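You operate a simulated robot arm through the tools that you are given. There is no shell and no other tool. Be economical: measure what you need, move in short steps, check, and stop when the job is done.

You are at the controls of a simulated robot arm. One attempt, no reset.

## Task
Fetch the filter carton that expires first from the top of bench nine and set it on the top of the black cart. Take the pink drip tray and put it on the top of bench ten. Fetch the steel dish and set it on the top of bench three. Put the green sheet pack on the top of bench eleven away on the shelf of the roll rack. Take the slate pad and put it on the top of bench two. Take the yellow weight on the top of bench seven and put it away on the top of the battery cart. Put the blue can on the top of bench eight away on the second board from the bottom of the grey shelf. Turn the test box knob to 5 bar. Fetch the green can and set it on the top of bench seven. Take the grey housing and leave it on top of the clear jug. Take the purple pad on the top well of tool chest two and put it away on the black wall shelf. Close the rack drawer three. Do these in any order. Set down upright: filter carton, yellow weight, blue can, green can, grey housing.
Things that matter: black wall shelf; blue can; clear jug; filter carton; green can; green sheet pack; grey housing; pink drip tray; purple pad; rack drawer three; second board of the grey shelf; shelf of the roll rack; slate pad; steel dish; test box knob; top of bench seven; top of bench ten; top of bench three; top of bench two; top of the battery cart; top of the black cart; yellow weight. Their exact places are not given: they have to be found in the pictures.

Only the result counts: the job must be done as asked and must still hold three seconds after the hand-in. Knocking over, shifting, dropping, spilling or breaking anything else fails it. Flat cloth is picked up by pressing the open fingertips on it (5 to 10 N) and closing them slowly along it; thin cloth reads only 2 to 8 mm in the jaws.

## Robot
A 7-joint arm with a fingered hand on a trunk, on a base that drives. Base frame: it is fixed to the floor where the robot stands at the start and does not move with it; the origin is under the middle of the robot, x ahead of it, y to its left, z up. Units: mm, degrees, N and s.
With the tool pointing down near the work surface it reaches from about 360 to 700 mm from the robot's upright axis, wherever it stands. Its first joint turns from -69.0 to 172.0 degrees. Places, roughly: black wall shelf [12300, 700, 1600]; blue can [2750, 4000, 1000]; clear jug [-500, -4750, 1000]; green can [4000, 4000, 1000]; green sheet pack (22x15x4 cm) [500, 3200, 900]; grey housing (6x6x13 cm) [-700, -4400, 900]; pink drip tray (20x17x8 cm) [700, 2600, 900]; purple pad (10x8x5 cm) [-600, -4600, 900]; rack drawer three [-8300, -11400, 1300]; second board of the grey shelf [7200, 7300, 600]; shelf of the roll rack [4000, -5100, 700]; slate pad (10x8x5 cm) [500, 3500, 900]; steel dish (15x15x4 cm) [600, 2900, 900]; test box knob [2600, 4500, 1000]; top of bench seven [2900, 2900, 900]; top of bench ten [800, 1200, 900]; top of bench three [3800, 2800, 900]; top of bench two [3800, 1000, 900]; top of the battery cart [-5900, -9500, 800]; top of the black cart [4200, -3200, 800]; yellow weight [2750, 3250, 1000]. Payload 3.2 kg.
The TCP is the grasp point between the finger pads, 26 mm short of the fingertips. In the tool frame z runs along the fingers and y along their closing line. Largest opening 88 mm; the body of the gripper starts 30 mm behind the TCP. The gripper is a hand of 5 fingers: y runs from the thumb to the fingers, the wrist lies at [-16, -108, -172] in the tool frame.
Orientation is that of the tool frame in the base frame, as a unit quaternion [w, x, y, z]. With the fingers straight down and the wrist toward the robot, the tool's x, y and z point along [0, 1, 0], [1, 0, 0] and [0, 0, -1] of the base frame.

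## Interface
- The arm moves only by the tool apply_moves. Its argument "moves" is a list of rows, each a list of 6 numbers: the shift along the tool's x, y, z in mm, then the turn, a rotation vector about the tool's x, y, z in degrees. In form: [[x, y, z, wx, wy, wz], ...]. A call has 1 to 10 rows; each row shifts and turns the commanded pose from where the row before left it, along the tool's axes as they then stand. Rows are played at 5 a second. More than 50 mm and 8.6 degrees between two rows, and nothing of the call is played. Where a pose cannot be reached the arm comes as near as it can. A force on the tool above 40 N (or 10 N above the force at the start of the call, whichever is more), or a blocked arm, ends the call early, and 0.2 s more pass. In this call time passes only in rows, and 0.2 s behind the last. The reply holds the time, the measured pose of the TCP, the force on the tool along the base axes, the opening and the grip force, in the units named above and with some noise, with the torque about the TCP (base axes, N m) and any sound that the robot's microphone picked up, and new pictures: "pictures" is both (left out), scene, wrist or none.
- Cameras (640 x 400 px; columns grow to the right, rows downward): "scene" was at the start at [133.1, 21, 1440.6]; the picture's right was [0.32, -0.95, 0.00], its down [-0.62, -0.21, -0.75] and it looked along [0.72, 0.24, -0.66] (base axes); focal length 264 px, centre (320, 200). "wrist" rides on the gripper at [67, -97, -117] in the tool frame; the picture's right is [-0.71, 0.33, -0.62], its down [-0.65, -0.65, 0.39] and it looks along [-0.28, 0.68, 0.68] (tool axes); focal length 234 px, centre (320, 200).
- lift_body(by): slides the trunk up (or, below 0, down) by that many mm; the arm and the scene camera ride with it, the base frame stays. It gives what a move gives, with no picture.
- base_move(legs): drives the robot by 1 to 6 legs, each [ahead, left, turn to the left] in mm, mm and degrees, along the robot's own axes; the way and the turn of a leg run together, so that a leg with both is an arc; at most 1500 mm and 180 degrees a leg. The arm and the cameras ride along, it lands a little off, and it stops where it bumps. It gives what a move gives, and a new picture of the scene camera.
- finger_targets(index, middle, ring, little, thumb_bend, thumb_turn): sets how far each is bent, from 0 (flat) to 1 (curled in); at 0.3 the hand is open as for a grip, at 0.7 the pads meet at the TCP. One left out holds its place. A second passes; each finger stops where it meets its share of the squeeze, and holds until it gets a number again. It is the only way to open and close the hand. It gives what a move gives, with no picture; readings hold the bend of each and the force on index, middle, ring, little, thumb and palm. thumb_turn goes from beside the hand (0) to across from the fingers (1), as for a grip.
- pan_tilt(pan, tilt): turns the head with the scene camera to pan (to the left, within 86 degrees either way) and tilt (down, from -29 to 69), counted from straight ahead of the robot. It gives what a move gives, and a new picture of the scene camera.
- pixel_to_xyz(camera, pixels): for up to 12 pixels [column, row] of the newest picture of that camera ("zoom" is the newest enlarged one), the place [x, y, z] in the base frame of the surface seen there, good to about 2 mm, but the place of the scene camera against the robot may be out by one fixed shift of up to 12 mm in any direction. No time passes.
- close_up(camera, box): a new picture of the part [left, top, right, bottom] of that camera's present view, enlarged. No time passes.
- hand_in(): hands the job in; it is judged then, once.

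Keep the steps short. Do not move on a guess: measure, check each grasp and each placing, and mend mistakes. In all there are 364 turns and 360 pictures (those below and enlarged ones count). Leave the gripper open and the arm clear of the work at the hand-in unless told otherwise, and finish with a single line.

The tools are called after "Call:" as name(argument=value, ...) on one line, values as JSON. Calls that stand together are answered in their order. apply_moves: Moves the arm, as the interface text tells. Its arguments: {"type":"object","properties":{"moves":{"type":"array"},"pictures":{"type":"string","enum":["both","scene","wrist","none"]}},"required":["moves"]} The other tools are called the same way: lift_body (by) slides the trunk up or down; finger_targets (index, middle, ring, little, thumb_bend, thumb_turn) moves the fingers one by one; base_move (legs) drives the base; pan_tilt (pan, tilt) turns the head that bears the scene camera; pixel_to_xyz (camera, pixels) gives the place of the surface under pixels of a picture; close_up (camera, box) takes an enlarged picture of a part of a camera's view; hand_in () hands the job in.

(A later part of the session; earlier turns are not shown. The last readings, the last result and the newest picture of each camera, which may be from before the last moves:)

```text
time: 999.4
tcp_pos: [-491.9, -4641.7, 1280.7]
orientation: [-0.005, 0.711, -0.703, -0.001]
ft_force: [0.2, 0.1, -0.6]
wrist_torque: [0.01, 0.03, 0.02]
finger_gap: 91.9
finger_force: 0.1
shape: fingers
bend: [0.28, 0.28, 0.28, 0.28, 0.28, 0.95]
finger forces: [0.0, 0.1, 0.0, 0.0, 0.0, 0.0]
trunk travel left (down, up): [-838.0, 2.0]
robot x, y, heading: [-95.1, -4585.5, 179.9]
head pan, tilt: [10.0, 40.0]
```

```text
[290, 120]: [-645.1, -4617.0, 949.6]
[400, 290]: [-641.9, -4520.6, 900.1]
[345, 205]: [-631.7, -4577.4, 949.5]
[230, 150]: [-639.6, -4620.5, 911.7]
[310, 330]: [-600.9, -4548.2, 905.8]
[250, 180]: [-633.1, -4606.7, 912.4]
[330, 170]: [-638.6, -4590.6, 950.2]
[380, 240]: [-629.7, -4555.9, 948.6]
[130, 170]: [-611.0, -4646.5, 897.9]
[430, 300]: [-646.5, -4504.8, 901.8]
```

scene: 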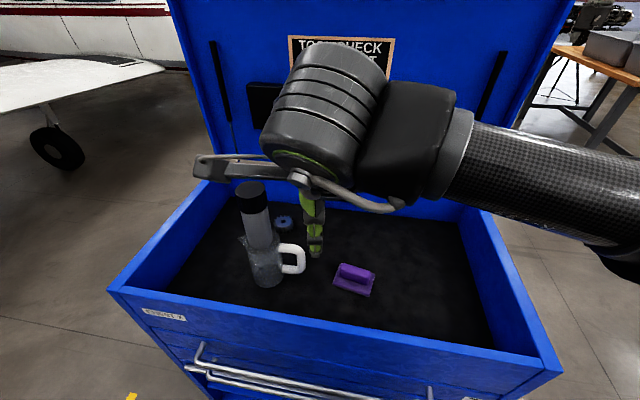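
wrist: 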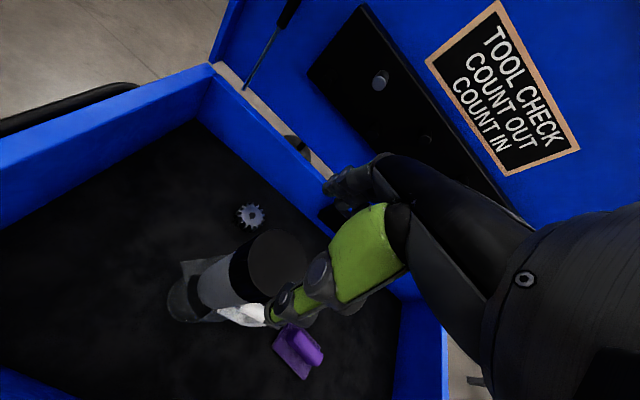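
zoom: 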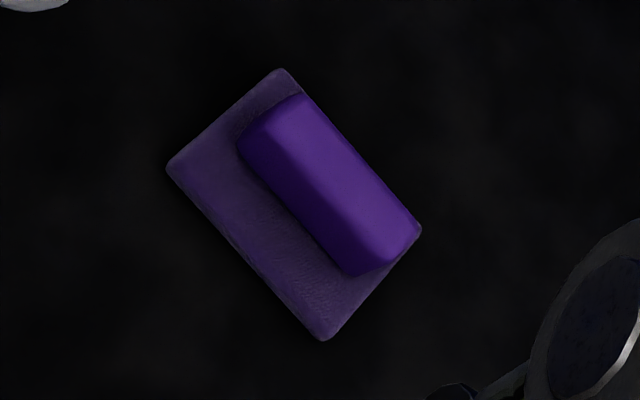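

Call:
finger_targets(index=0.42, middle=0.42, ring=0.42, little=0.42, thumb_bend=0.42)

Call:
apply_moves(moves=[[-14, 36.5, 0, 0, 0, 3.5], [-12, 37, 0, 0, 0, 3.5], [-10, 38, 0, 0, 0, 3.5], [-8, 38, 0, 0, 0, 3.5], [0, 0, 48, 0, 0, 0], [0, 0, 48, 0, 0, 0], [0, 0, 48, 0, 0, 0], [0, 0, 48, 0, 0, 0], [0, 0, 48, 0, 0, 0]], pictures="wrist")

```text
time: 1000.4
tcp_pos: [-490.9, -4641.8, 1280.8]
orientation: [-0.004, 0.711, -0.704, 0.0]
ft_force: [-1.6, 0.1, 0.7]
wrist_torque: [0.05, -0.02, 0.02]
finger_gap: 63.4
finger_force: 0.0
shape: fingers
bend: [0.42, 0.42, 0.42, 0.42, 0.42, 0.95]
finger forces: [0.0, 0.1, 0.0, 0.1, 0.1, 0.0]
trunk travel left (down, up): [-838.0, 2.0]
robot x, y, heading: [-92.7, -4585.3, 180.0]
head pan, tilt: [10.0, 40.0]
```

```text
time: 1002.4
tcp_pos: [-635.6, -4581.8, 1037.8]
orientation: [0.004, -0.619, 0.785, 0.0]
ft_force: [-0.1, 1.1, 0.6]
wrist_torque: [0.02, -0.03, 0.03]
finger_gap: 63.2
finger_force: 0.0
shape: fingers
bend: [0.42, 0.42, 0.42, 0.42, 0.42, 0.95]
finger forces: [0.0, 0.0, 0.0, 0.0, 0.0, 0.0]
trunk travel left (down, up): [-838.0, 2.0]
robot x, y, heading: [-93.4, -4589.1, 179.7]
head pan, tilt: [10.0, 40.0]
```

wrist: 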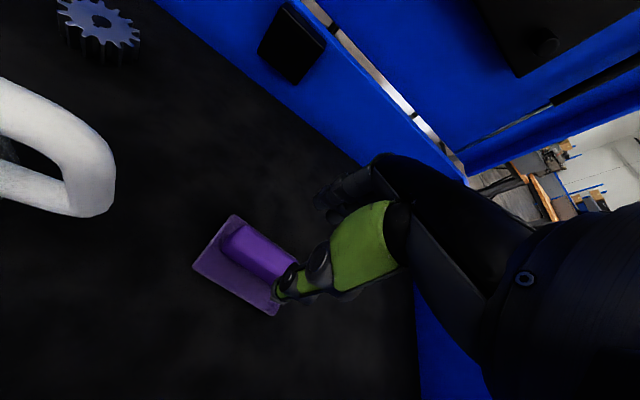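

Call:
apply_moves(moves=[[4, 1, 35, 0, 0, 0], [0, 0, 35, 0, 0, 0], [0, 0, 18, 0, 0, 0], [0, 0, 6, 0, 0, 0]], pictures="wrist")

```text
time: 1003.4
tcp_pos: [-637.0, -4586.7, 945.4]
orientation: [0.003, -0.62, 0.785, 0.0]
ft_force: [-0.4, 0.4, 0.0]
wrist_torque: [0.0, -0.02, 0.03]
finger_gap: 63.2
finger_force: 0.1
shape: fingers
bend: [0.42, 0.42, 0.42, 0.42, 0.42, 0.95]
finger forces: [0.0, 0.0, 0.1, 0.0, 0.0, 0.0]
trunk travel left (down, up): [-838.0, 2.0]
robot x, y, heading: [-93.4, -4584.3, 179.9]
head pan, tilt: [10.0, 40.0]
```

wrist: 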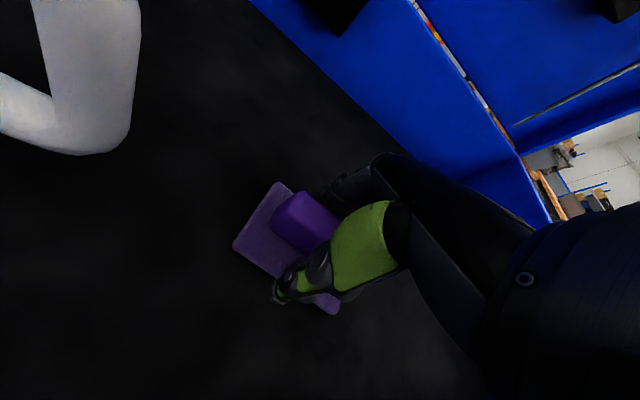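

Call:
finger_targets(index=0.85, middle=0.85, ring=0.85, little=0.5, thumb_bend=0.85)

Call:
apply_moves(moves=[[0, 0, -15, 0, 0, 0], [0, 0, -45, 0, 0, 0], [0, 0, -48, 0, 0, 0], [0, 0, -48, 0, 0, 0], [0, 0, -48, 0, 0, 0], [0, -20, -40, 0, 0, -5], [0, -40, 0, 0, 0, -5], [0, -40, 0, 0, 0, -5], [0, -40, 0, 0, 0, 0]], pictures="both")

```text
time: 1004.4
tcp_pos: [-637.8, -4586.4, 945.9]
orientation: [0.004, -0.619, 0.785, 0.0]
ft_force: [-0.2, 0.4, 0.4]
wrist_torque: [-0.03, 0.06, 0.02]
finger_gap: 22.3
finger_force: 27.8
shape: fingers
bend: [0.59, 0.71, 0.75, 0.5, 0.61, 0.88]
finger forces: [14.5, 7.1, 6.4, 0.0, 28.2, 0.0]
trunk travel left (down, up): [-838.0, 2.0]
robot x, y, heading: [-94.4, -4588.1, 179.8]
head pan, tilt: [10.0, 40.0]
```

```text
time: 1006.4
tcp_pos: [-495.4, -4598.6, 1192.9]
orientation: [-0.003, 0.717, -0.697, -0.001]
ft_force: [0.4, 0.2, -1.5]
wrist_torque: [-0.02, 0.02, -0.01]
finger_gap: 22.1
finger_force: 27.4
shape: fingers
bend: [0.59, 0.71, 0.75, 0.5, 0.61, 0.88]
finger forces: [14.3, 7.3, 5.8, 0.0, 27.3, 0.0]
trunk travel left (down, up): [-838.0, 2.0]
robot x, y, heading: [-94.3, -4582.6, 179.9]
head pan, tilt: [10.0, 40.0]
```

scene: 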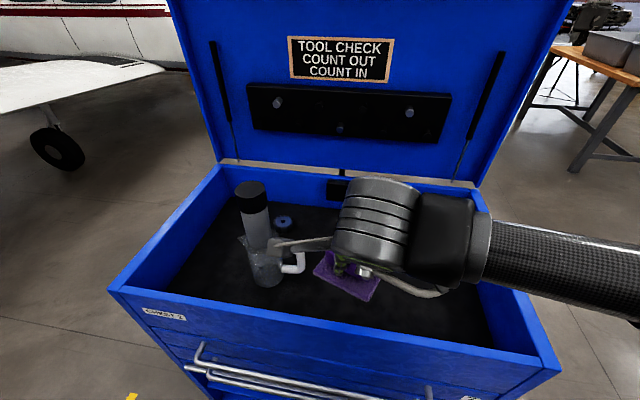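
wrist: 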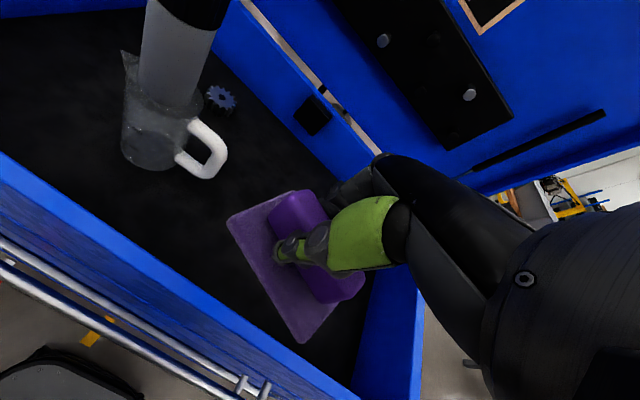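

Call:
base_move(legs=[[-270, 0, 0], [0, 1360, 0], [-1500, 0, 0], [-1500, 0, 0], [-1300, 0, 0]])

Call:
base_move(legs=[[-900, 0, 0], [0, 0, 180]])

Call:
pan_tilt(pan=35, tilt=12)

```text
time: 1034.7
tcp_pos: [4016.8, -5965.6, 1192.0]
orientation: [-0.004, 0.714, -0.701, 0.0]
ft_force: [0.6, 0.6, -0.2]
wrist_torque: [0.02, 0.03, 0.01]
finger_gap: 22.0
finger_force: 26.7
shape: fingers
bend: [0.58, 0.71, 0.75, 0.5, 0.61, 0.88]
finger forces: [14.3, 7.4, 5.7, 0.0, 27.4, 0.0]
trunk travel left (down, up): [-838.0, 2.0]
robot x, y, heading: [4419.8, -5956.0, 179.3]
head pan, tilt: [10.0, 40.0]
```

scene: 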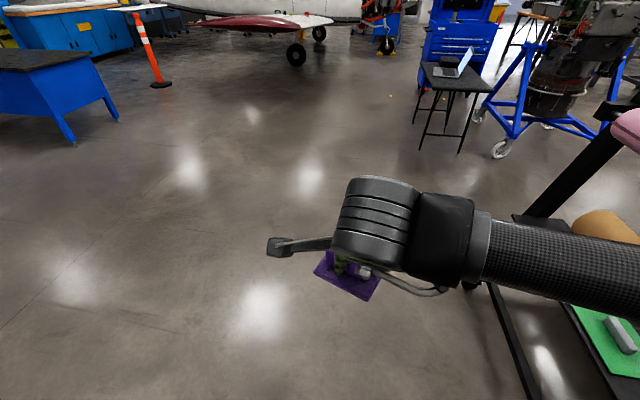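

```text
time: 1046.8
tcp_pos: [5714.6, -5935.7, 1191.9]
orientation: [0.0, 0.687, 0.726, -0.004]
ft_force: [-0.1, 0.0, -1.0]
wrist_torque: [0.02, -0.03, 0.02]
finger_gap: 21.8
finger_force: 26.2
shape: fingers
bend: [0.59, 0.72, 0.75, 0.5, 0.61, 0.88]
finger forces: [13.7, 7.3, 5.2, 0.1, 26.3, 0.0]
trunk travel left (down, up): [-838.0, 2.0]
robot x, y, heading: [5311.3, -5959.9, 1.7]
head pan, tilt: [10.0, 40.0]
```

scene: 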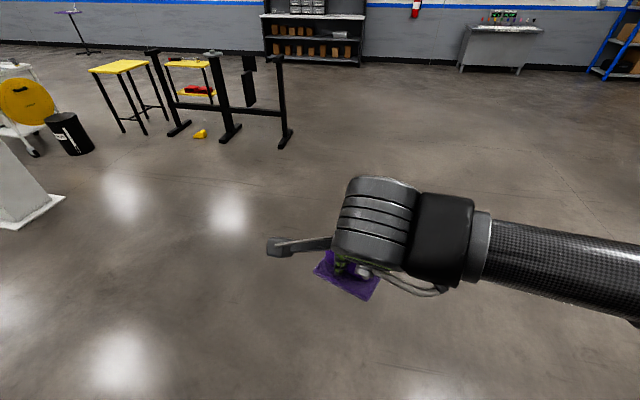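

```text
time: 1047.8
tcp_pos: [5714.0, -5935.9, 1190.5]
orientation: [0.001, 0.687, 0.727, -0.004]
ft_force: [-0.1, -0.5, 0.1]
wrist_torque: [0.02, 0.02, -0.01]
finger_gap: 21.7
finger_force: 26.5
shape: fingers
bend: [0.59, 0.72, 0.75, 0.5, 0.61, 0.88]
finger forces: [13.6, 7.4, 5.3, 0.0, 26.2, 0.0]
trunk travel left (down, up): [-838.0, 2.0]
robot x, y, heading: [5315.6, -5962.8, 1.6]
head pan, tilt: [35.0, 12.0]
```

scene: 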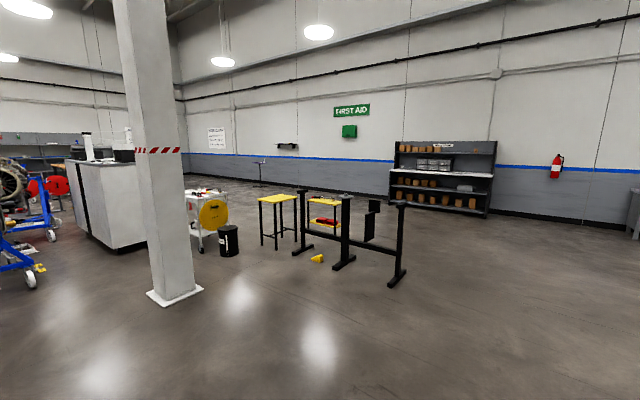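

Call:
pixel_to_xyz(camera="scene", pixels=[[287, 146], [280, 144], [295, 144], [262, 180], [390, 200], [487, 215], [398, 285], [345, 265], [300, 250], [225, 255], [270, 245], [318, 258]])

Call:
close_up(camera="scene", box=[250, 120, 330, 180])

```text
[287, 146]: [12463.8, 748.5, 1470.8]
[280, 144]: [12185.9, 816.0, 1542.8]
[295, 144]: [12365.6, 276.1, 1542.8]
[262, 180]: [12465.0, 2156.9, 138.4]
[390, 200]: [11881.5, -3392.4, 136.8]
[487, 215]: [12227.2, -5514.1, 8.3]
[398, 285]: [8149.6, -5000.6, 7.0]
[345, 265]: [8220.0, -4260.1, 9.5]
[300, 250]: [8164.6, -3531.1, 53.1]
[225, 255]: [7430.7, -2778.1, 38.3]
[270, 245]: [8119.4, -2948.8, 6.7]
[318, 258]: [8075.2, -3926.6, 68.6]
```

```text
6.67 times, centred on (290, 150) of scene
```

zoom: 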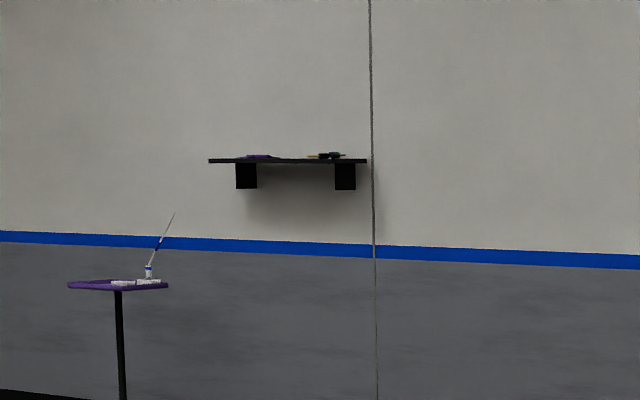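

Call:
base_move(legs=[[1500, 0, -1.7], [1500, 0, 0], [1500, 0, 0], [900, 0, 0], [0, 1500, 0], [0, 1500, 0]])

Call:
base_move(legs=[[0, 1500, 0], [0, 1500, 0], [0, 500, 0]])

Call:
pan_tilt(pan=0, tilt=5)

```text
time: 1087.6
tcp_pos: [11118.7, -2961.7, 1192.1]
orientation: [0.0, 0.694, 0.72, -0.003]
ft_force: [-0.2, 0.2, -0.2]
wrist_torque: [-0.02, -0.01, -0.01]
finger_gap: 22.1
finger_force: 26.4
shape: fingers
bend: [0.59, 0.72, 0.75, 0.5, 0.61, 0.88]
finger forces: [13.7, 7.4, 5.2, 0.0, 26.3, 0.0]
trunk travel left (down, up): [-838.0, 2.0]
robot x, y, heading: [10714.2, -2979.6, 0.5]
head pan, tilt: [35.0, 12.0]
```

scene: 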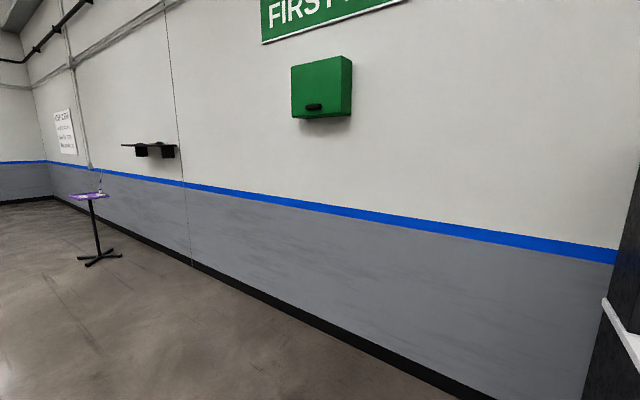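

```text
time: 1104.6
tcp_pos: [11059.9, 541.8, 1191.6]
orientation: [0.0, 0.689, 0.725, -0.004]
ft_force: [0.0, 0.1, 0.0]
wrist_torque: [-0.02, 0.0, -0.01]
finger_gap: 21.8
finger_force: 25.7
shape: fingers
bend: [0.59, 0.72, 0.75, 0.5, 0.61, 0.88]
finger forces: [13.7, 7.5, 5.2, 0.0, 26.2, 0.1]
trunk travel left (down, up): [-838.0, 2.0]
robot x, y, heading: [10656.8, 519.3, 1.4]
head pan, tilt: [35.0, 12.0]
```

scene: 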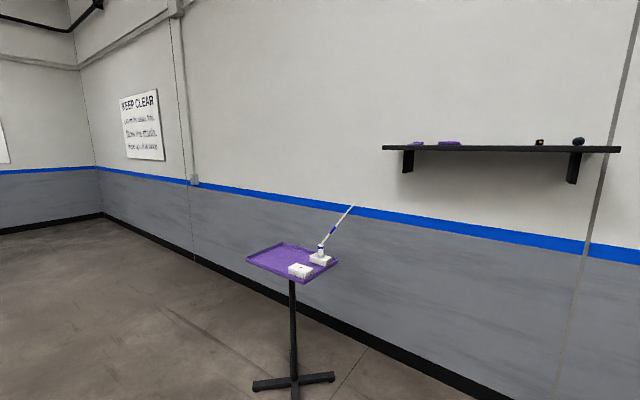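

```text
time: 1105.6
tcp_pos: [11059.4, 542.7, 1191.6]
orientation: [-0.001, 0.689, 0.725, -0.003]
ft_force: [0.6, -0.9, -1.0]
wrist_torque: [0.01, 0.0, -0.04]
finger_gap: 21.6
finger_force: 26.5
shape: fingers
bend: [0.59, 0.72, 0.75, 0.5, 0.61, 0.88]
finger forces: [13.7, 7.4, 5.1, 0.0, 26.1, 0.0]
trunk travel left (down, up): [-838.0, 2.0]
robot x, y, heading: [10654.5, 519.9, 1.5]
head pan, tilt: [0.0, 5.0]
```

scene: 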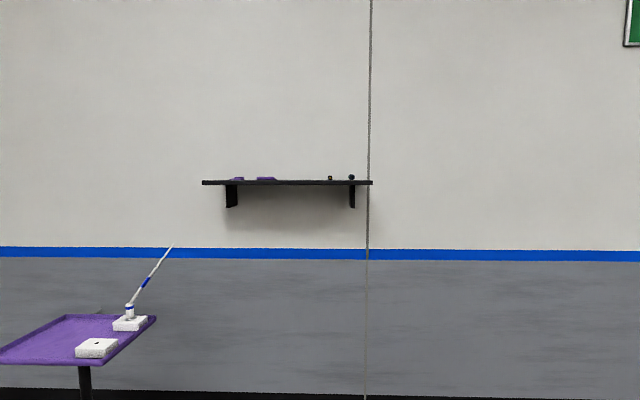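

Call:
pixel_to_xyz(camera="scene", pixels=[[203, 183], [371, 183], [300, 183], [238, 179], [266, 179], [330, 178], [351, 178], [156, 318], [97, 362], [172, 247], [85, 385], [230, 195]])

```text
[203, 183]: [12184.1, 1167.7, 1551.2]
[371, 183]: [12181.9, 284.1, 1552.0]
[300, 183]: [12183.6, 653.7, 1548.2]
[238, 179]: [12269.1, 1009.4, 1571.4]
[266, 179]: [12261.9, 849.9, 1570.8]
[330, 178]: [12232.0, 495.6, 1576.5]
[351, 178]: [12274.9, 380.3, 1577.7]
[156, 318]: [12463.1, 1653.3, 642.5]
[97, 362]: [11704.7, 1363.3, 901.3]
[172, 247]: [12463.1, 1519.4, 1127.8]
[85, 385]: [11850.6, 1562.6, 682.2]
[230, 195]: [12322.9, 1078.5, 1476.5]
```

Call:
apply_moves(moves=[[0, 0, -48, 0, 0, 0], [0, 0, -48, 0, 0, 0], [0, 0, -48, 0, 0, 0], [0, 0, -48, 0, 0, 0], [0, 0, -48, 0, 0, 0], [0, 0, -48, 0, 0, 0], [0, 0, -48, 0, 0, 0], [0, 0, -48, 0, 0, 0], [0, 0, -48, 0, 0, 0], [0, 0, -30, 0, 0, 0]], pictures="none")

```text
time: 1107.8
tcp_pos: [11044.7, 545.0, 1527.4]
orientation: [0.0, 0.688, 0.726, -0.004]
ft_force: [-1.0, 0.5, -1.0]
wrist_torque: [-0.03, 0.03, -0.01]
finger_gap: 21.4
finger_force: 26.1
shape: fingers
bend: [0.59, 0.72, 0.75, 0.5, 0.61, 0.88]
finger forces: [13.5, 7.3, 4.9, 0.0, 25.7, 0.1]
out of reach, approached as far as the arm can: row 7, 8, 9, 10
trunk travel left (down, up): [-838.0, 2.0]
robot x, y, heading: [10656.6, 519.8, 1.5]
head pan, tilt: [0.0, 5.0]
```

Call:
apply_moves(moves=[[0, -40, -10, 0, 0, 0], [0, -40, -20, 0, 0, 0], [-30, 0, -20, 0, 0, 0], [-40, 0, -20, 0, 0, 0], [-40, 0, -20, 0, 0, 0]], pictures="none")

```text
time: 1109.0
tcp_pos: [11029.8, 443.4, 1552.5]
orientation: [-0.003, 0.687, 0.727, -0.007]
ft_force: [0.1, 0.0, -0.8]
wrist_torque: [0.0, 0.01, 0.01]
finger_gap: 21.1
finger_force: 25.4
shape: fingers
bend: [0.59, 0.72, 0.76, 0.5, 0.61, 0.87]
finger forces: [13.5, 7.2, 4.5, 0.0, 25.2, 0.0]
out of reach, approached as far as the arm can: row 2, 3, 4, 5
trunk travel left (down, up): [-838.0, 2.0]
robot x, y, heading: [10658.1, 515.7, 1.4]
head pan, tilt: [0.0, 5.0]
```

Call:
apply_moves(moves=[[-40, 0, -15, 0, 0, 0], [-40, 0, -15, 0, 0, 0], [-40, 0, -15, 0, 0, 0], [0, 20, -20, 0, 0, 0], [0, 20, -20, 0, 0, 0]], pictures="scene")

```text
time: 1110.2
tcp_pos: [11055.9, 356.8, 1543.1]
orientation: [0.001, 0.689, 0.725, -0.004]
ft_force: [1.0, 0.3, -0.8]
wrist_torque: [0.02, -0.01, -0.02]
finger_gap: 21.0
finger_force: 24.8
shape: fingers
bend: [0.59, 0.72, 0.76, 0.5, 0.61, 0.87]
finger forces: [13.5, 7.3, 4.5, 0.0, 25.2, 0.1]
out of reach, approached as far as the arm can: row 1, 2, 3, 4, 5
trunk travel left (down, up): [-838.0, 2.0]
robot x, y, heading: [10656.9, 519.1, 1.5]
head pan, tilt: [0.0, 5.0]
```

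scene: 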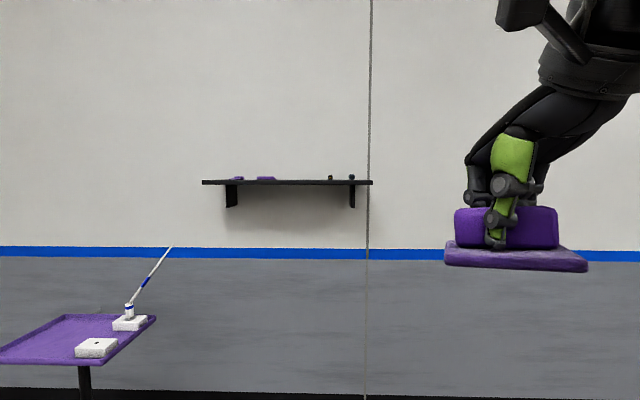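

Call:
apply_moves(moves=[[0, 0, 0, -8, 0, 0], [0, 0, 0, -8, 0, 0], [0, 0, 0, -8, 0, 0], [0, 0, 0, -8, 0, 0]], pictures="none")

```text
time: 1111.2
tcp_pos: [11054.0, 354.1, 1543.9]
orientation: [0.19, 0.662, 0.698, 0.198]
ft_force: [-0.3, 0.0, -0.9]
wrist_torque: [0.0, 0.02, -0.01]
finger_gap: 21.1
finger_force: 25.1
shape: fingers
bend: [0.59, 0.72, 0.76, 0.5, 0.61, 0.87]
finger forces: [13.2, 7.3, 4.3, 0.0, 25.3, 0.1]
trunk travel left (down, up): [-838.0, 2.0]
robot x, y, heading: [10653.0, 517.7, 1.4]
head pan, tilt: [0.0, 5.0]
```

Call:
apply_moves(moves=[[0, 21, -34, 0, 0, 0], [0, 21, -34, 0, 0, 0], [0, 21, -34, 0, 0, 0]], pictures="none")

```text
time: 1112.0
tcp_pos: [11053.9, 360.9, 1653.6]
orientation: [0.191, 0.662, 0.698, 0.195]
ft_force: [1.1, 0.4, -0.8]
wrist_torque: [-0.02, -0.04, 0.0]
finger_gap: 20.9
finger_force: 25.0
shape: fingers
bend: [0.59, 0.72, 0.76, 0.5, 0.61, 0.87]
finger forces: [13.0, 7.3, 4.3, 0.1, 25.0, 0.0]
out of reach, approached as far as the arm can: row 3
trunk travel left (down, up): [-838.0, 2.0]
robot x, y, heading: [10657.9, 516.9, 1.6]
head pan, tilt: [0.0, 5.0]
```

Call:
base_move(legs=[[0, 290, -1.5], [1080, 0, 0]])

Call:
close_up(camera="wrist", box=[0, 0, 640, 400])

```text
time: 1119.2
tcp_pos: [12144.1, 626.7, 1652.5]
orientation: [0.193, 0.673, 0.687, 0.194]
ft_force: [-0.5, 1.3, -0.3]
wrist_torque: [0.0, 0.02, 0.0]
finger_gap: 20.7
finger_force: 24.9
shape: fingers
bend: [0.59, 0.72, 0.76, 0.5, 0.61, 0.87]
finger forces: [13.0, 7.2, 4.3, 0.1, 25.0, 0.0]
trunk travel left (down, up): [-838.0, 2.0]
robot x, y, heading: [11754.5, 802.2, -0.5]
head pan, tilt: [0.0, 5.0]
```

scene: 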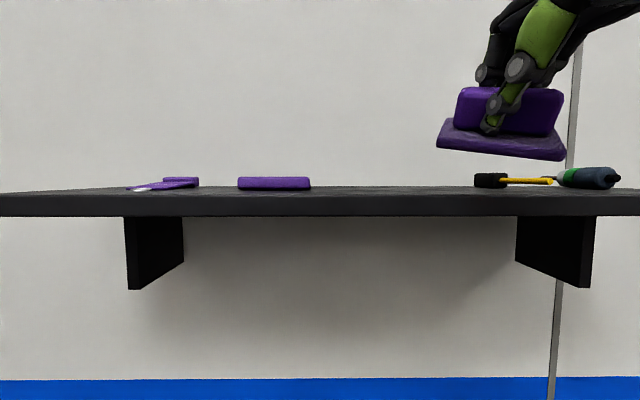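

```text
1.00 times, centred on (320, 200) of wrist
```

zoom: 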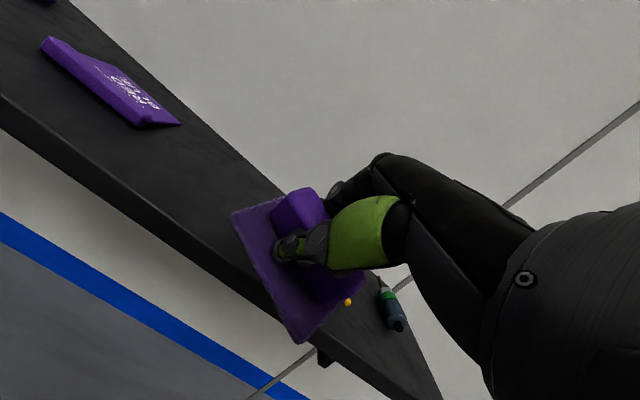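

Call:
pixel_to_xyz(camera="zoom", pixels=[[178, 125], [200, 170], [150, 150], [240, 200], [385, 350], [350, 300], [180, 205], [130, 40]])

Call:
pixel_to_xyz(camera="scene", pixels=[[490, 182], [476, 180], [311, 184], [400, 190], [400, 210], [440, 145], [564, 155]])

```text
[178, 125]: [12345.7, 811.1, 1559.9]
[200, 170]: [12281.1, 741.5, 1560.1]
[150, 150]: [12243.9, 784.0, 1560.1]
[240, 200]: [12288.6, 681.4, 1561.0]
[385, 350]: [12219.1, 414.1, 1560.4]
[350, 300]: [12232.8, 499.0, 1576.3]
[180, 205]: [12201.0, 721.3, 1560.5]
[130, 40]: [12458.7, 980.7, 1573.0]
```

```text
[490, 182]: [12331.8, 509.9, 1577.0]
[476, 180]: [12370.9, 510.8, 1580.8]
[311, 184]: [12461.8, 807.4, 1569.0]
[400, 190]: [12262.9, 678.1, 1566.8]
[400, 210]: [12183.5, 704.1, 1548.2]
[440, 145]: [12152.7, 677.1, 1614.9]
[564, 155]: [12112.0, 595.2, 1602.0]
```

Call:
base_move(legs=[[0, 45, 0], [108, 0, 0]])

Call:
apply_moves(moves=[[0, -8, 13, 0, 0, 0], [0, -4, 7, 0, 0, 0]], pictures="both")

```text
time: 1120.9
tcp_pos: [12248.3, 675.4, 1653.9]
orientation: [0.193, 0.672, 0.688, 0.193]
ft_force: [0.3, 1.0, -1.4]
wrist_torque: [-0.01, 0.0, 0.01]
finger_gap: 20.9
finger_force: 24.8
shape: fingers
bend: [0.59, 0.72, 0.76, 0.5, 0.61, 0.87]
finger forces: [12.9, 7.3, 4.3, 0.1, 25.0, 0.1]
trunk travel left (down, up): [-838.0, 2.0]
robot x, y, heading: [11856.4, 848.7, -0.2]
head pan, tilt: [0.0, 5.0]
```

scene: 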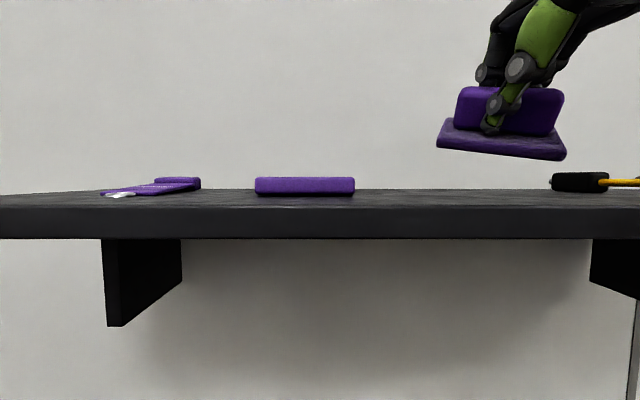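

```text
time: 1121.5
tcp_pos: [12249.9, 675.2, 1628.8]
orientation: [0.193, 0.671, 0.689, 0.195]
ft_force: [0.4, 0.3, -1.5]
wrist_torque: [0.01, 0.01, 0.0]
finger_gap: 20.8
finger_force: 24.6
shape: fingers
bend: [0.59, 0.72, 0.76, 0.5, 0.61, 0.87]
finger forces: [13.0, 7.3, 4.2, 0.0, 24.9, 0.1]
trunk travel left (down, up): [-838.0, 2.0]
robot x, y, heading: [11854.5, 845.9, -0.1]
head pan, tilt: [0.0, 5.0]
```

scene: 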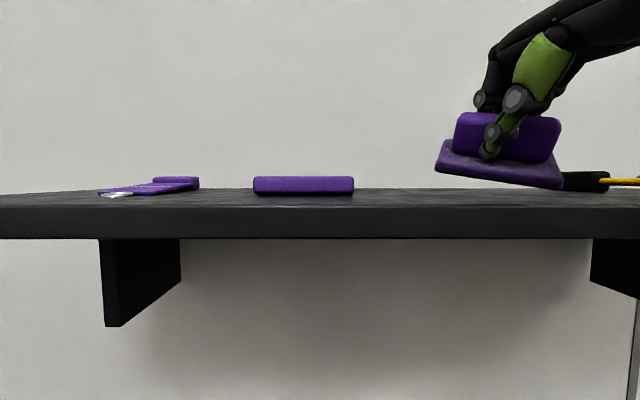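
wrist: 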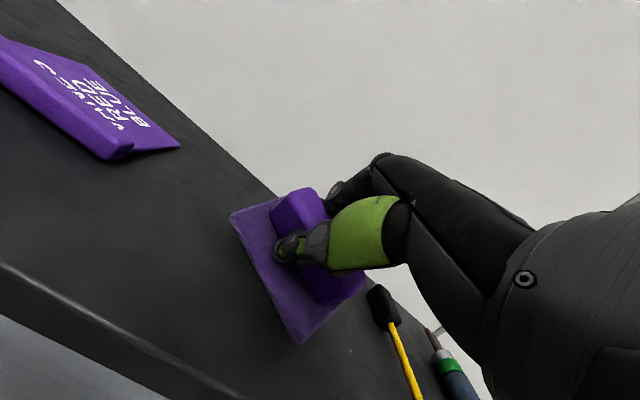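

Call:
apply_moves(moves=[[14, 0, 0, 0, 0, 0], [12, 0, 0, 0, 0, 0], [0, -3, 4, 0, 0, 0], [0, -2, 3, 0, 0, 0]], pictures="none")

Call:
apply_moves(moves=[[0, -1.5, 2.5, 0, 0, 0], [0, -1.5, 2.5, 0, 0, 0], [0, -1, 2, 0, 0, 0]], pictures="both")

```text
time: 1122.5
tcp_pos: [12250.1, 700.3, 1621.4]
orientation: [0.194, 0.671, 0.688, 0.195]
ft_force: [0.9, -0.4, 5.1]
wrist_torque: [-0.18, 0.11, 0.05]
finger_gap: 20.9
finger_force: 27.4
shape: fingers
bend: [0.58, 0.72, 0.76, 0.5, 0.62, 0.87]
finger forces: [12.2, 8.4, 8.0, 0.0, 25.2, 0.1]
trunk travel left (down, up): [-838.0, 2.0]
robot x, y, heading: [11858.1, 849.1, -0.4]
head pan, tilt: [0.0, 5.0]
```

```text
time: 1123.3
tcp_pos: [12249.3, 700.4, 1614.0]
orientation: [0.193, 0.672, 0.688, 0.195]
ft_force: [2.2, 0.9, 9.4]
wrist_torque: [-0.29, 0.29, 0.03]
finger_gap: 21.2
finger_force: 29.3
shape: fingers
bend: [0.58, 0.72, 0.76, 0.5, 0.62, 0.87]
finger forces: [12.4, 9.9, 8.5, 0.0, 27.1, 0.0]
trunk travel left (down, up): [-838.0, 2.0]
robot x, y, heading: [11859.3, 847.5, 0.0]
head pan, tilt: [0.0, 5.0]
```

scene: 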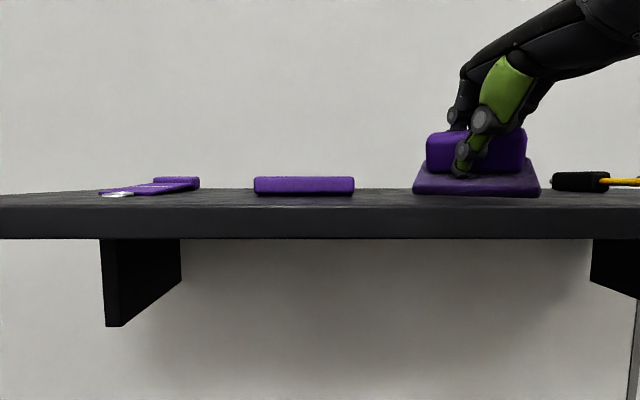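
wrist: 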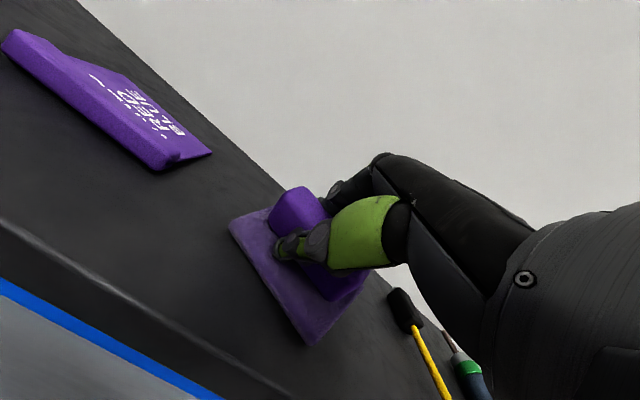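

Call:
finger_targets(index=0.35, middle=0.35, ring=0.35, little=0.35, thumb_bend=0.35)

Call:
close_up(camera="wrist", box=[0, 0, 640, 400])

Call:
close_up(camera="scene", box=[380, 60, 620, 210])

```text
time: 1124.3
tcp_pos: [12248.3, 700.8, 1612.8]
orientation: [0.194, 0.672, 0.688, 0.194]
ft_force: [0.5, 0.3, 16.6]
wrist_torque: [0.03, 0.17, 0.01]
finger_gap: 60.2
finger_force: 8.0
shape: fingers
bend: [0.35, 0.35, 0.35, 0.35, 0.44, 0.96]
finger forces: [0.0, 0.0, 0.0, 0.1, 15.4, 0.0]
trunk travel left (down, up): [-838.0, 2.0]
robot x, y, heading: [11857.9, 847.8, 0.2]
head pan, tilt: [0.0, 5.0]
```

```text
1.00 times, centred on (320, 200) of wrist
```

zoom: 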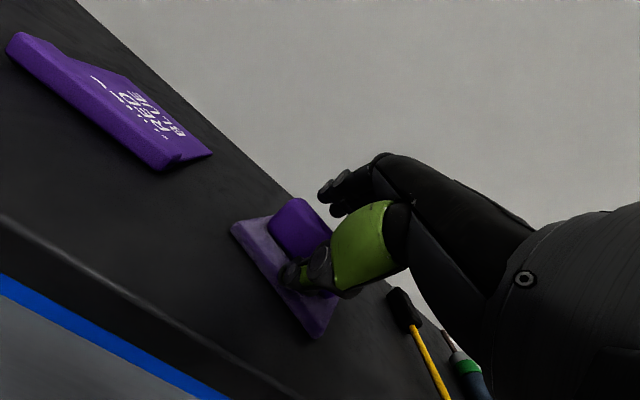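

```text
2.67 times, centred on (500, 135) of scene
```

zoom: 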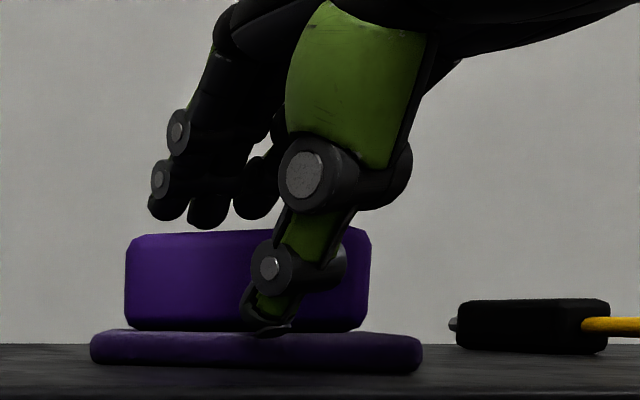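

Call:
apply_moves(moves=[[0, 10, -17, 0, 0, 0], [0, 10, -17, 0, 0, 0]], pictures="none")

Call:
base_move(legs=[[-250, 0, 0]])

```text
time: 1124.9
tcp_pos: [12247.9, 702.8, 1651.5]
orientation: [0.194, 0.672, 0.688, 0.192]
ft_force: [-0.6, 0.7, -0.6]
wrist_torque: [-0.06, -0.01, -0.03]
finger_gap: 77.5
finger_force: 0.1
shape: fingers
bend: [0.35, 0.35, 0.35, 0.35, 0.35, 0.95]
finger forces: [0.0, 0.0, 0.0, 0.0, 0.0, 0.1]
trunk travel left (down, up): [-838.0, 2.0]
robot x, y, heading: [11858.8, 844.3, -0.0]
head pan, tilt: [0.0, 5.0]
```

```text
time: 1126.7
tcp_pos: [11998.5, 701.5, 1652.7]
orientation: [0.193, 0.672, 0.688, 0.194]
ft_force: [-0.6, -0.2, -1.3]
wrist_torque: [-0.05, -0.02, -0.01]
finger_gap: 77.3
finger_force: 0.0
shape: fingers
bend: [0.35, 0.35, 0.35, 0.35, 0.35, 0.95]
finger forces: [0.1, 0.1, 0.1, 0.0, 0.0, 0.1]
trunk travel left (down, up): [-838.0, 2.0]
robot x, y, heading: [11607.3, 849.3, -0.2]
head pan, tilt: [0.0, 5.0]
```

scene: 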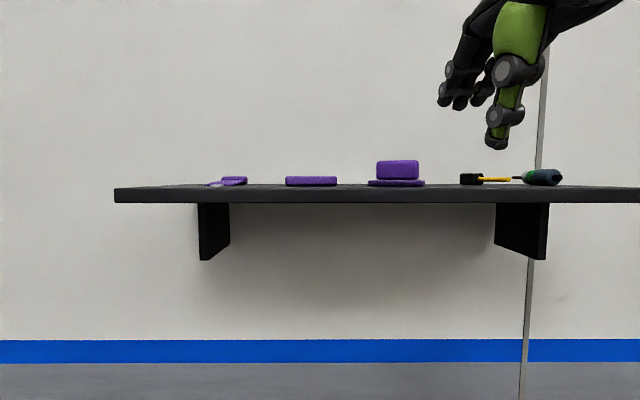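

Call:
apply_moves(moves=[[0, -20, 34, 8, 0, 0], [0, -15, 40, 8, 0, 0], [0, -10, 45, 8, 0, 0], [0, 0, 45, 8, 0, 0], [0, 0, 48, 0, 0, 0], [0, 0, 48, 0, 0, 0], [0, 0, 48, 0, 0, 0], [0, 0, 48, 0, 0, 0], [0, 0, 48, 0, 0, 0], [0, 0, 40, 0, 0, 0]], pictures="none")

Call:
base_move(legs=[[0, 0, 180], [1500, 0, 0], [0, -1000, 0], [1500, 0, 0]])

Call:
pan_tilt(pan=0, tilt=25)

```text
time: 1128.9
tcp_pos: [12008.1, 699.6, 1200.3]
orientation: [0.0, 0.699, 0.715, -0.002]
ft_force: [-0.5, -0.1, 0.3]
wrist_torque: [0.02, 0.02, -0.01]
finger_gap: 77.5
finger_force: 0.0
shape: fingers
bend: [0.35, 0.35, 0.35, 0.35, 0.35, 0.95]
finger forces: [0.1, 0.0, 0.1, 0.1, 0.0, 0.1]
trunk travel left (down, up): [-838.0, 2.0]
robot x, y, heading: [11606.5, 849.7, -0.3]
head pan, tilt: [0.0, 5.0]
```

```text
time: 1155.5
tcp_pos: [8208.5, 2031.2, 1201.2]
orientation: [-0.003, 0.721, -0.693, -0.001]
ft_force: [-1.2, 0.4, -0.1]
wrist_torque: [0.03, -0.01, 0.03]
finger_gap: 77.2
finger_force: 0.0
shape: fingers
bend: [0.35, 0.35, 0.35, 0.35, 0.35, 0.95]
finger forces: [0.0, 0.0, 0.0, 0.0, 0.0, 0.1]
trunk travel left (down, up): [-838.0, 2.0]
robot x, y, heading: [8612.8, 1890.8, -179.3]
head pan, tilt: [0.0, 5.0]
```

scene: 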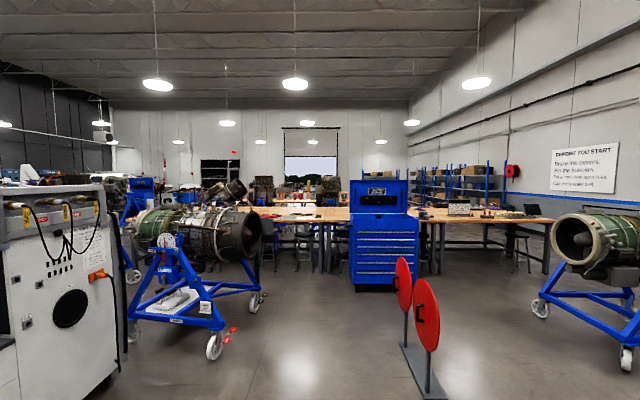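

```text
time: 1156.3
tcp_pos: [8208.9, 2032.1, 1200.4]
orientation: [-0.003, 0.721, -0.693, -0.001]
ft_force: [-0.4, 0.1, 0.0]
wrist_torque: [-0.04, 0.04, -0.03]
finger_gap: 77.0
finger_force: 0.0
shape: fingers
bend: [0.35, 0.35, 0.35, 0.35, 0.35, 0.95]
finger forces: [0.1, 0.0, 0.1, 0.0, 0.0, 0.0]
trunk travel left (down, up): [-838.0, 2.0]
robot x, y, heading: [8610.2, 1890.1, -179.1]
head pan, tilt: [0.0, 25.0]
```

scene: 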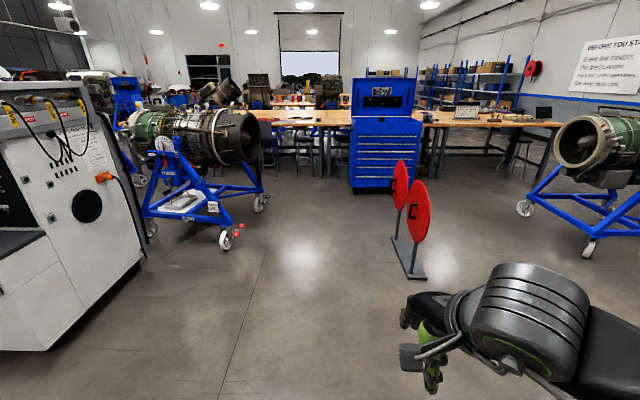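

Call:
base_move(legs=[[1500, 0, -0.9], [1500, 0, 0], [0, -1000, 0], [120, -900, 0], [420, 0, 0], [0, -1250, 0]])

Call:
base_move(legs=[[0, -1200, 0], [1500, 0, 0], [1500, 0, 0], [0, 0, 180], [0, -1500, 0]])

```text
time: 1187.8
tcp_pos: [4768.3, 5201.9, 1199.7]
orientation: [0.003, -0.707, 0.708, 0.0]
ft_force: [0.3, 0.4, 0.5]
wrist_torque: [0.03, -0.03, -0.02]
finger_gap: 77.2
finger_force: 0.0
shape: fingers
bend: [0.35, 0.35, 0.35, 0.35, 0.35, 0.95]
finger forces: [0.1, 0.1, 0.0, 0.1, 0.0, 0.0]
trunk travel left (down, up): [-838.0, 2.0]
robot x, y, heading: [5164.2, 5047.1, 178.4]
head pan, tilt: [0.0, 25.0]
```

scene: 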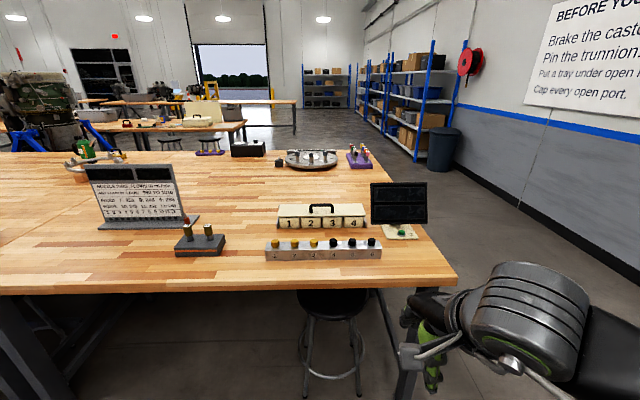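

```text
time: 1222.1
tcp_pos: [2588.3, 4595.5, 1200.7]
orientation: [0.0, 0.708, 0.706, -0.003]
ft_force: [0.5, 0.1, 0.5]
wrist_torque: [0.01, -0.01, 0.01]
finger_gap: 77.1
finger_force: 0.0
shape: fingers
bend: [0.35, 0.35, 0.35, 0.35, 0.35, 0.95]
finger forces: [0.0, 0.1, 0.0, 0.1, 0.0, 0.0]
trunk travel left (down, up): [-838.0, 2.0]
robot x, y, heading: [2192.7, 4755.9, -1.6]
head pan, tilt: [0.0, 25.0]
```

scene: 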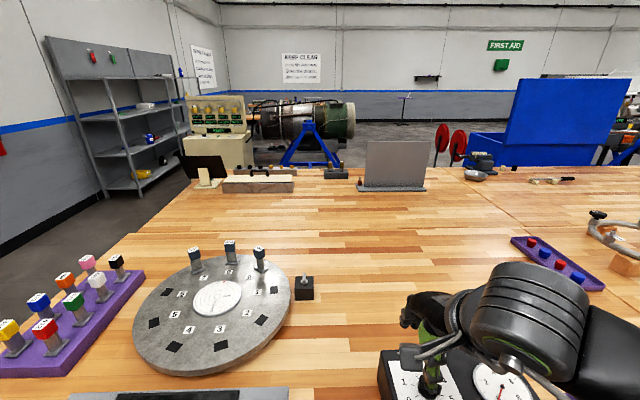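

Call:
base_move(legs=[[-150, 0, 1.5], [0, -1330, 0]])

Call:
close_up(camera="wrist", box=[0, 0, 640, 400])

```text
time: 1229.8
tcp_pos: [2410.0, 3262.1, 1200.6]
orientation: [0.001, 0.71, 0.704, -0.004]
ft_force: [0.2, 0.1, -0.5]
wrist_torque: [-0.01, 0.01, 0.0]
finger_gap: 77.4
finger_force: 0.0
shape: fingers
bend: [0.35, 0.35, 0.35, 0.35, 0.35, 0.95]
finger forces: [0.1, 0.0, 0.0, 0.0, 0.0, 0.1]
trunk travel left (down, up): [-838.0, 2.0]
robot x, y, heading: [2019.7, 3419.4, -2.4]
head pan, tilt: [0.0, 25.0]
```

scene: 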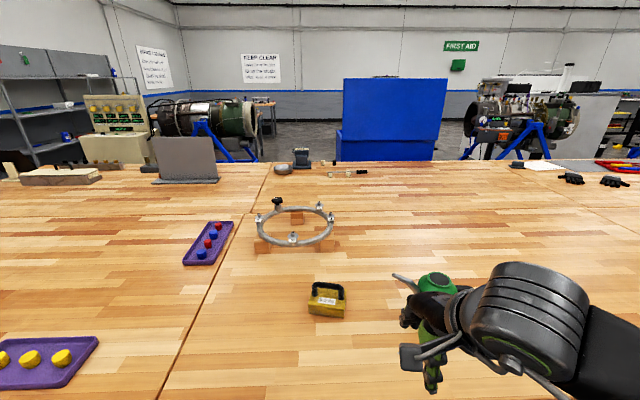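

```text
1.00 times, centred on (320, 200) of wrist
```

zoom: 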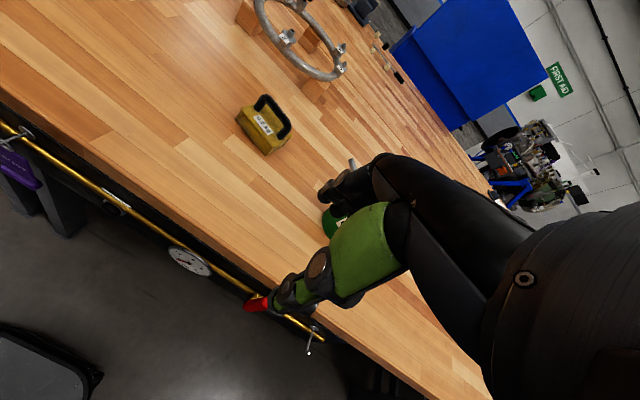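

Call:
close_up(camera="wrist", box=[220, 80, 316, 170])

Call:
pixel_to_xyz(camera="zoom", pixels=[[260, 110], [440, 270], [300, 90], [350, 170], [130, 170], [300, 340], [450, 280], [270, 250], [230, 200], [400, 330]])

```text
4.44 times, centred on (268, 125) of wrist
```

zoom: 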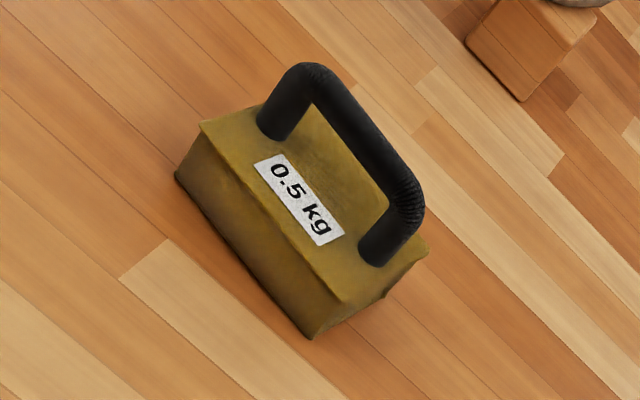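

```text
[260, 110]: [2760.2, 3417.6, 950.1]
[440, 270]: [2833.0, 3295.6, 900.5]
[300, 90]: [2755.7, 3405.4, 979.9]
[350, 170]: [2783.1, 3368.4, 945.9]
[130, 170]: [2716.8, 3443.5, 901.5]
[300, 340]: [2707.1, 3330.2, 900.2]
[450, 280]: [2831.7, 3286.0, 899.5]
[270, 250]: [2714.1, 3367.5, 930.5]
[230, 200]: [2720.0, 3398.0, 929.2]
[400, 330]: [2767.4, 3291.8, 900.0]
```

Call:
pixel_to_xyz(camera="zoom", pixels=[[318, 80], [345, 105], [365, 130], [385, 160], [408, 195], [395, 220], [270, 115], [375, 245], [430, 250], [200, 125]])

```text
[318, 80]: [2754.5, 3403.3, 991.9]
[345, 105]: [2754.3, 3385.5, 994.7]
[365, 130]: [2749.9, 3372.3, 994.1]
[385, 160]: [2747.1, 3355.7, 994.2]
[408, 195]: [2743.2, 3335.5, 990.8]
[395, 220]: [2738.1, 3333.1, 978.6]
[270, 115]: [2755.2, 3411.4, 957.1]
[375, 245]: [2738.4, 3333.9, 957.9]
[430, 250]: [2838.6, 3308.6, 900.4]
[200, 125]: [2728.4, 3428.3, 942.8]
```

Call:
base_move(legs=[[190, 0, 2.4]])

Call:
finger_targets(index=0.42, middle=0.42, ring=0.42, little=0.42, thumb_bend=0.42)

Call:
apply_moves(moves=[[23, 35, 0, 0, 0, 2], [21, 35, 0, 0, 0, 2], [20, 35, 20, 0, 0, 2], [18, 35, 20, 0, 0, 1]], pictures="wrist")

```text
time: 1231.3
tcp_pos: [2606.7, 3273.3, 1200.7]
orientation: [0.001, 0.696, 0.718, -0.002]
ft_force: [0.0, 0.0, -0.5]
wrist_torque: [-0.02, -0.03, 0.03]
finger_gap: 77.2
finger_force: 0.0
shape: fingers
bend: [0.35, 0.35, 0.35, 0.35, 0.35, 0.95]
finger forces: [0.0, 0.0, 0.0, 0.0, 0.1, 0.0]
trunk travel left (down, up): [-838.0, 2.0]
robot x, y, heading: [2207.3, 3419.0, 0.0]
head pan, tilt: [0.0, 25.0]
```

scene: 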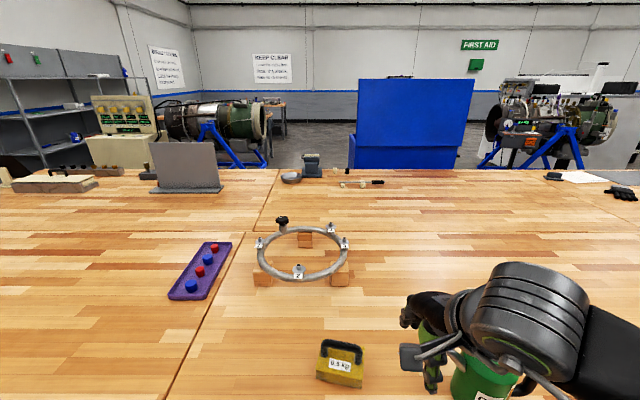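

```text
time: 1232.3
tcp_pos: [2606.8, 3275.5, 1201.4]
orientation: [0.001, 0.696, 0.718, -0.003]
ft_force: [0.7, -1.3, 1.0]
wrist_torque: [-0.02, -0.03, 0.0]
finger_gap: 63.6
finger_force: 0.0
shape: fingers
bend: [0.42, 0.42, 0.42, 0.42, 0.42, 0.95]
finger forces: [0.0, 0.0, 0.0, 0.0, 0.1, 0.1]
trunk travel left (down, up): [-838.0, 2.0]
robot x, y, heading: [2202.6, 3416.6, 0.4]
head pan, tilt: [0.0, 25.0]
```

```text
time: 1233.3
tcp_pos: [2751.4, 3353.8, 1160.8]
orientation: [0.0, 0.739, 0.674, -0.004]
ft_force: [0.4, 1.0, 0.4]
wrist_torque: [0.01, 0.04, 0.01]
finger_gap: 63.0
finger_force: 0.0
shape: fingers
bend: [0.42, 0.42, 0.42, 0.42, 0.42, 0.95]
finger forces: [0.0, 0.1, 0.0, 0.0, 0.0, 0.0]
trunk travel left (down, up): [-838.0, 2.0]
robot x, y, heading: [2203.8, 3419.0, 0.1]
head pan, tilt: [0.0, 25.0]
```

wrist: 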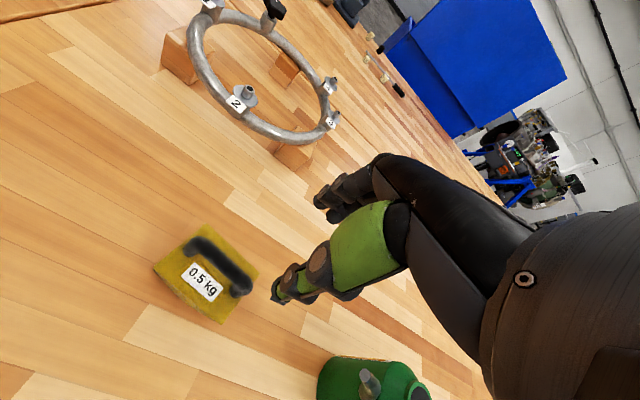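

Call:
apply_moves(moves=[[16, -3, 0, 0, 0, 4], [0, 0, 45, 0, 0, 0], [0, 0, 45, 0, 0, 0], [0, 0, 45, 0, 0, 0], [0, 0, 30, 0, 0, 0]], pictures="wrist")

```text
time: 1234.5
tcp_pos: [2746.3, 3368.4, 993.4]
orientation: [0.001, 0.762, 0.647, -0.002]
ft_force: [0.5, 0.7, 1.1]
wrist_torque: [0.0, -0.03, 0.0]
finger_gap: 63.2
finger_force: 0.1
shape: fingers
bend: [0.42, 0.42, 0.42, 0.42, 0.42, 0.95]
finger forces: [0.0, 0.1, 0.0, 0.0, 0.0, 0.0]
trunk travel left (down, up): [-838.0, 2.0]
robot x, y, heading: [2203.0, 3421.1, 0.3]
head pan, tilt: [0.0, 25.0]
```

wrist: 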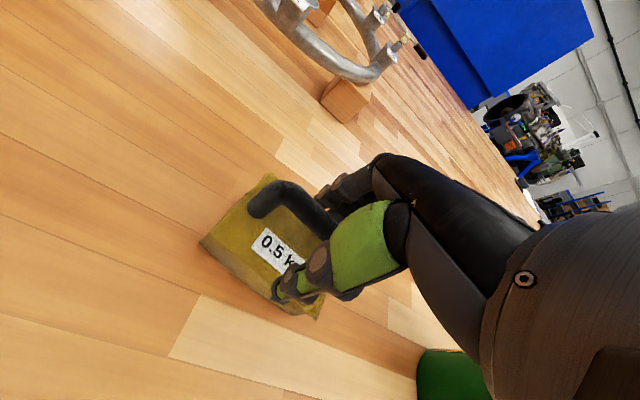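

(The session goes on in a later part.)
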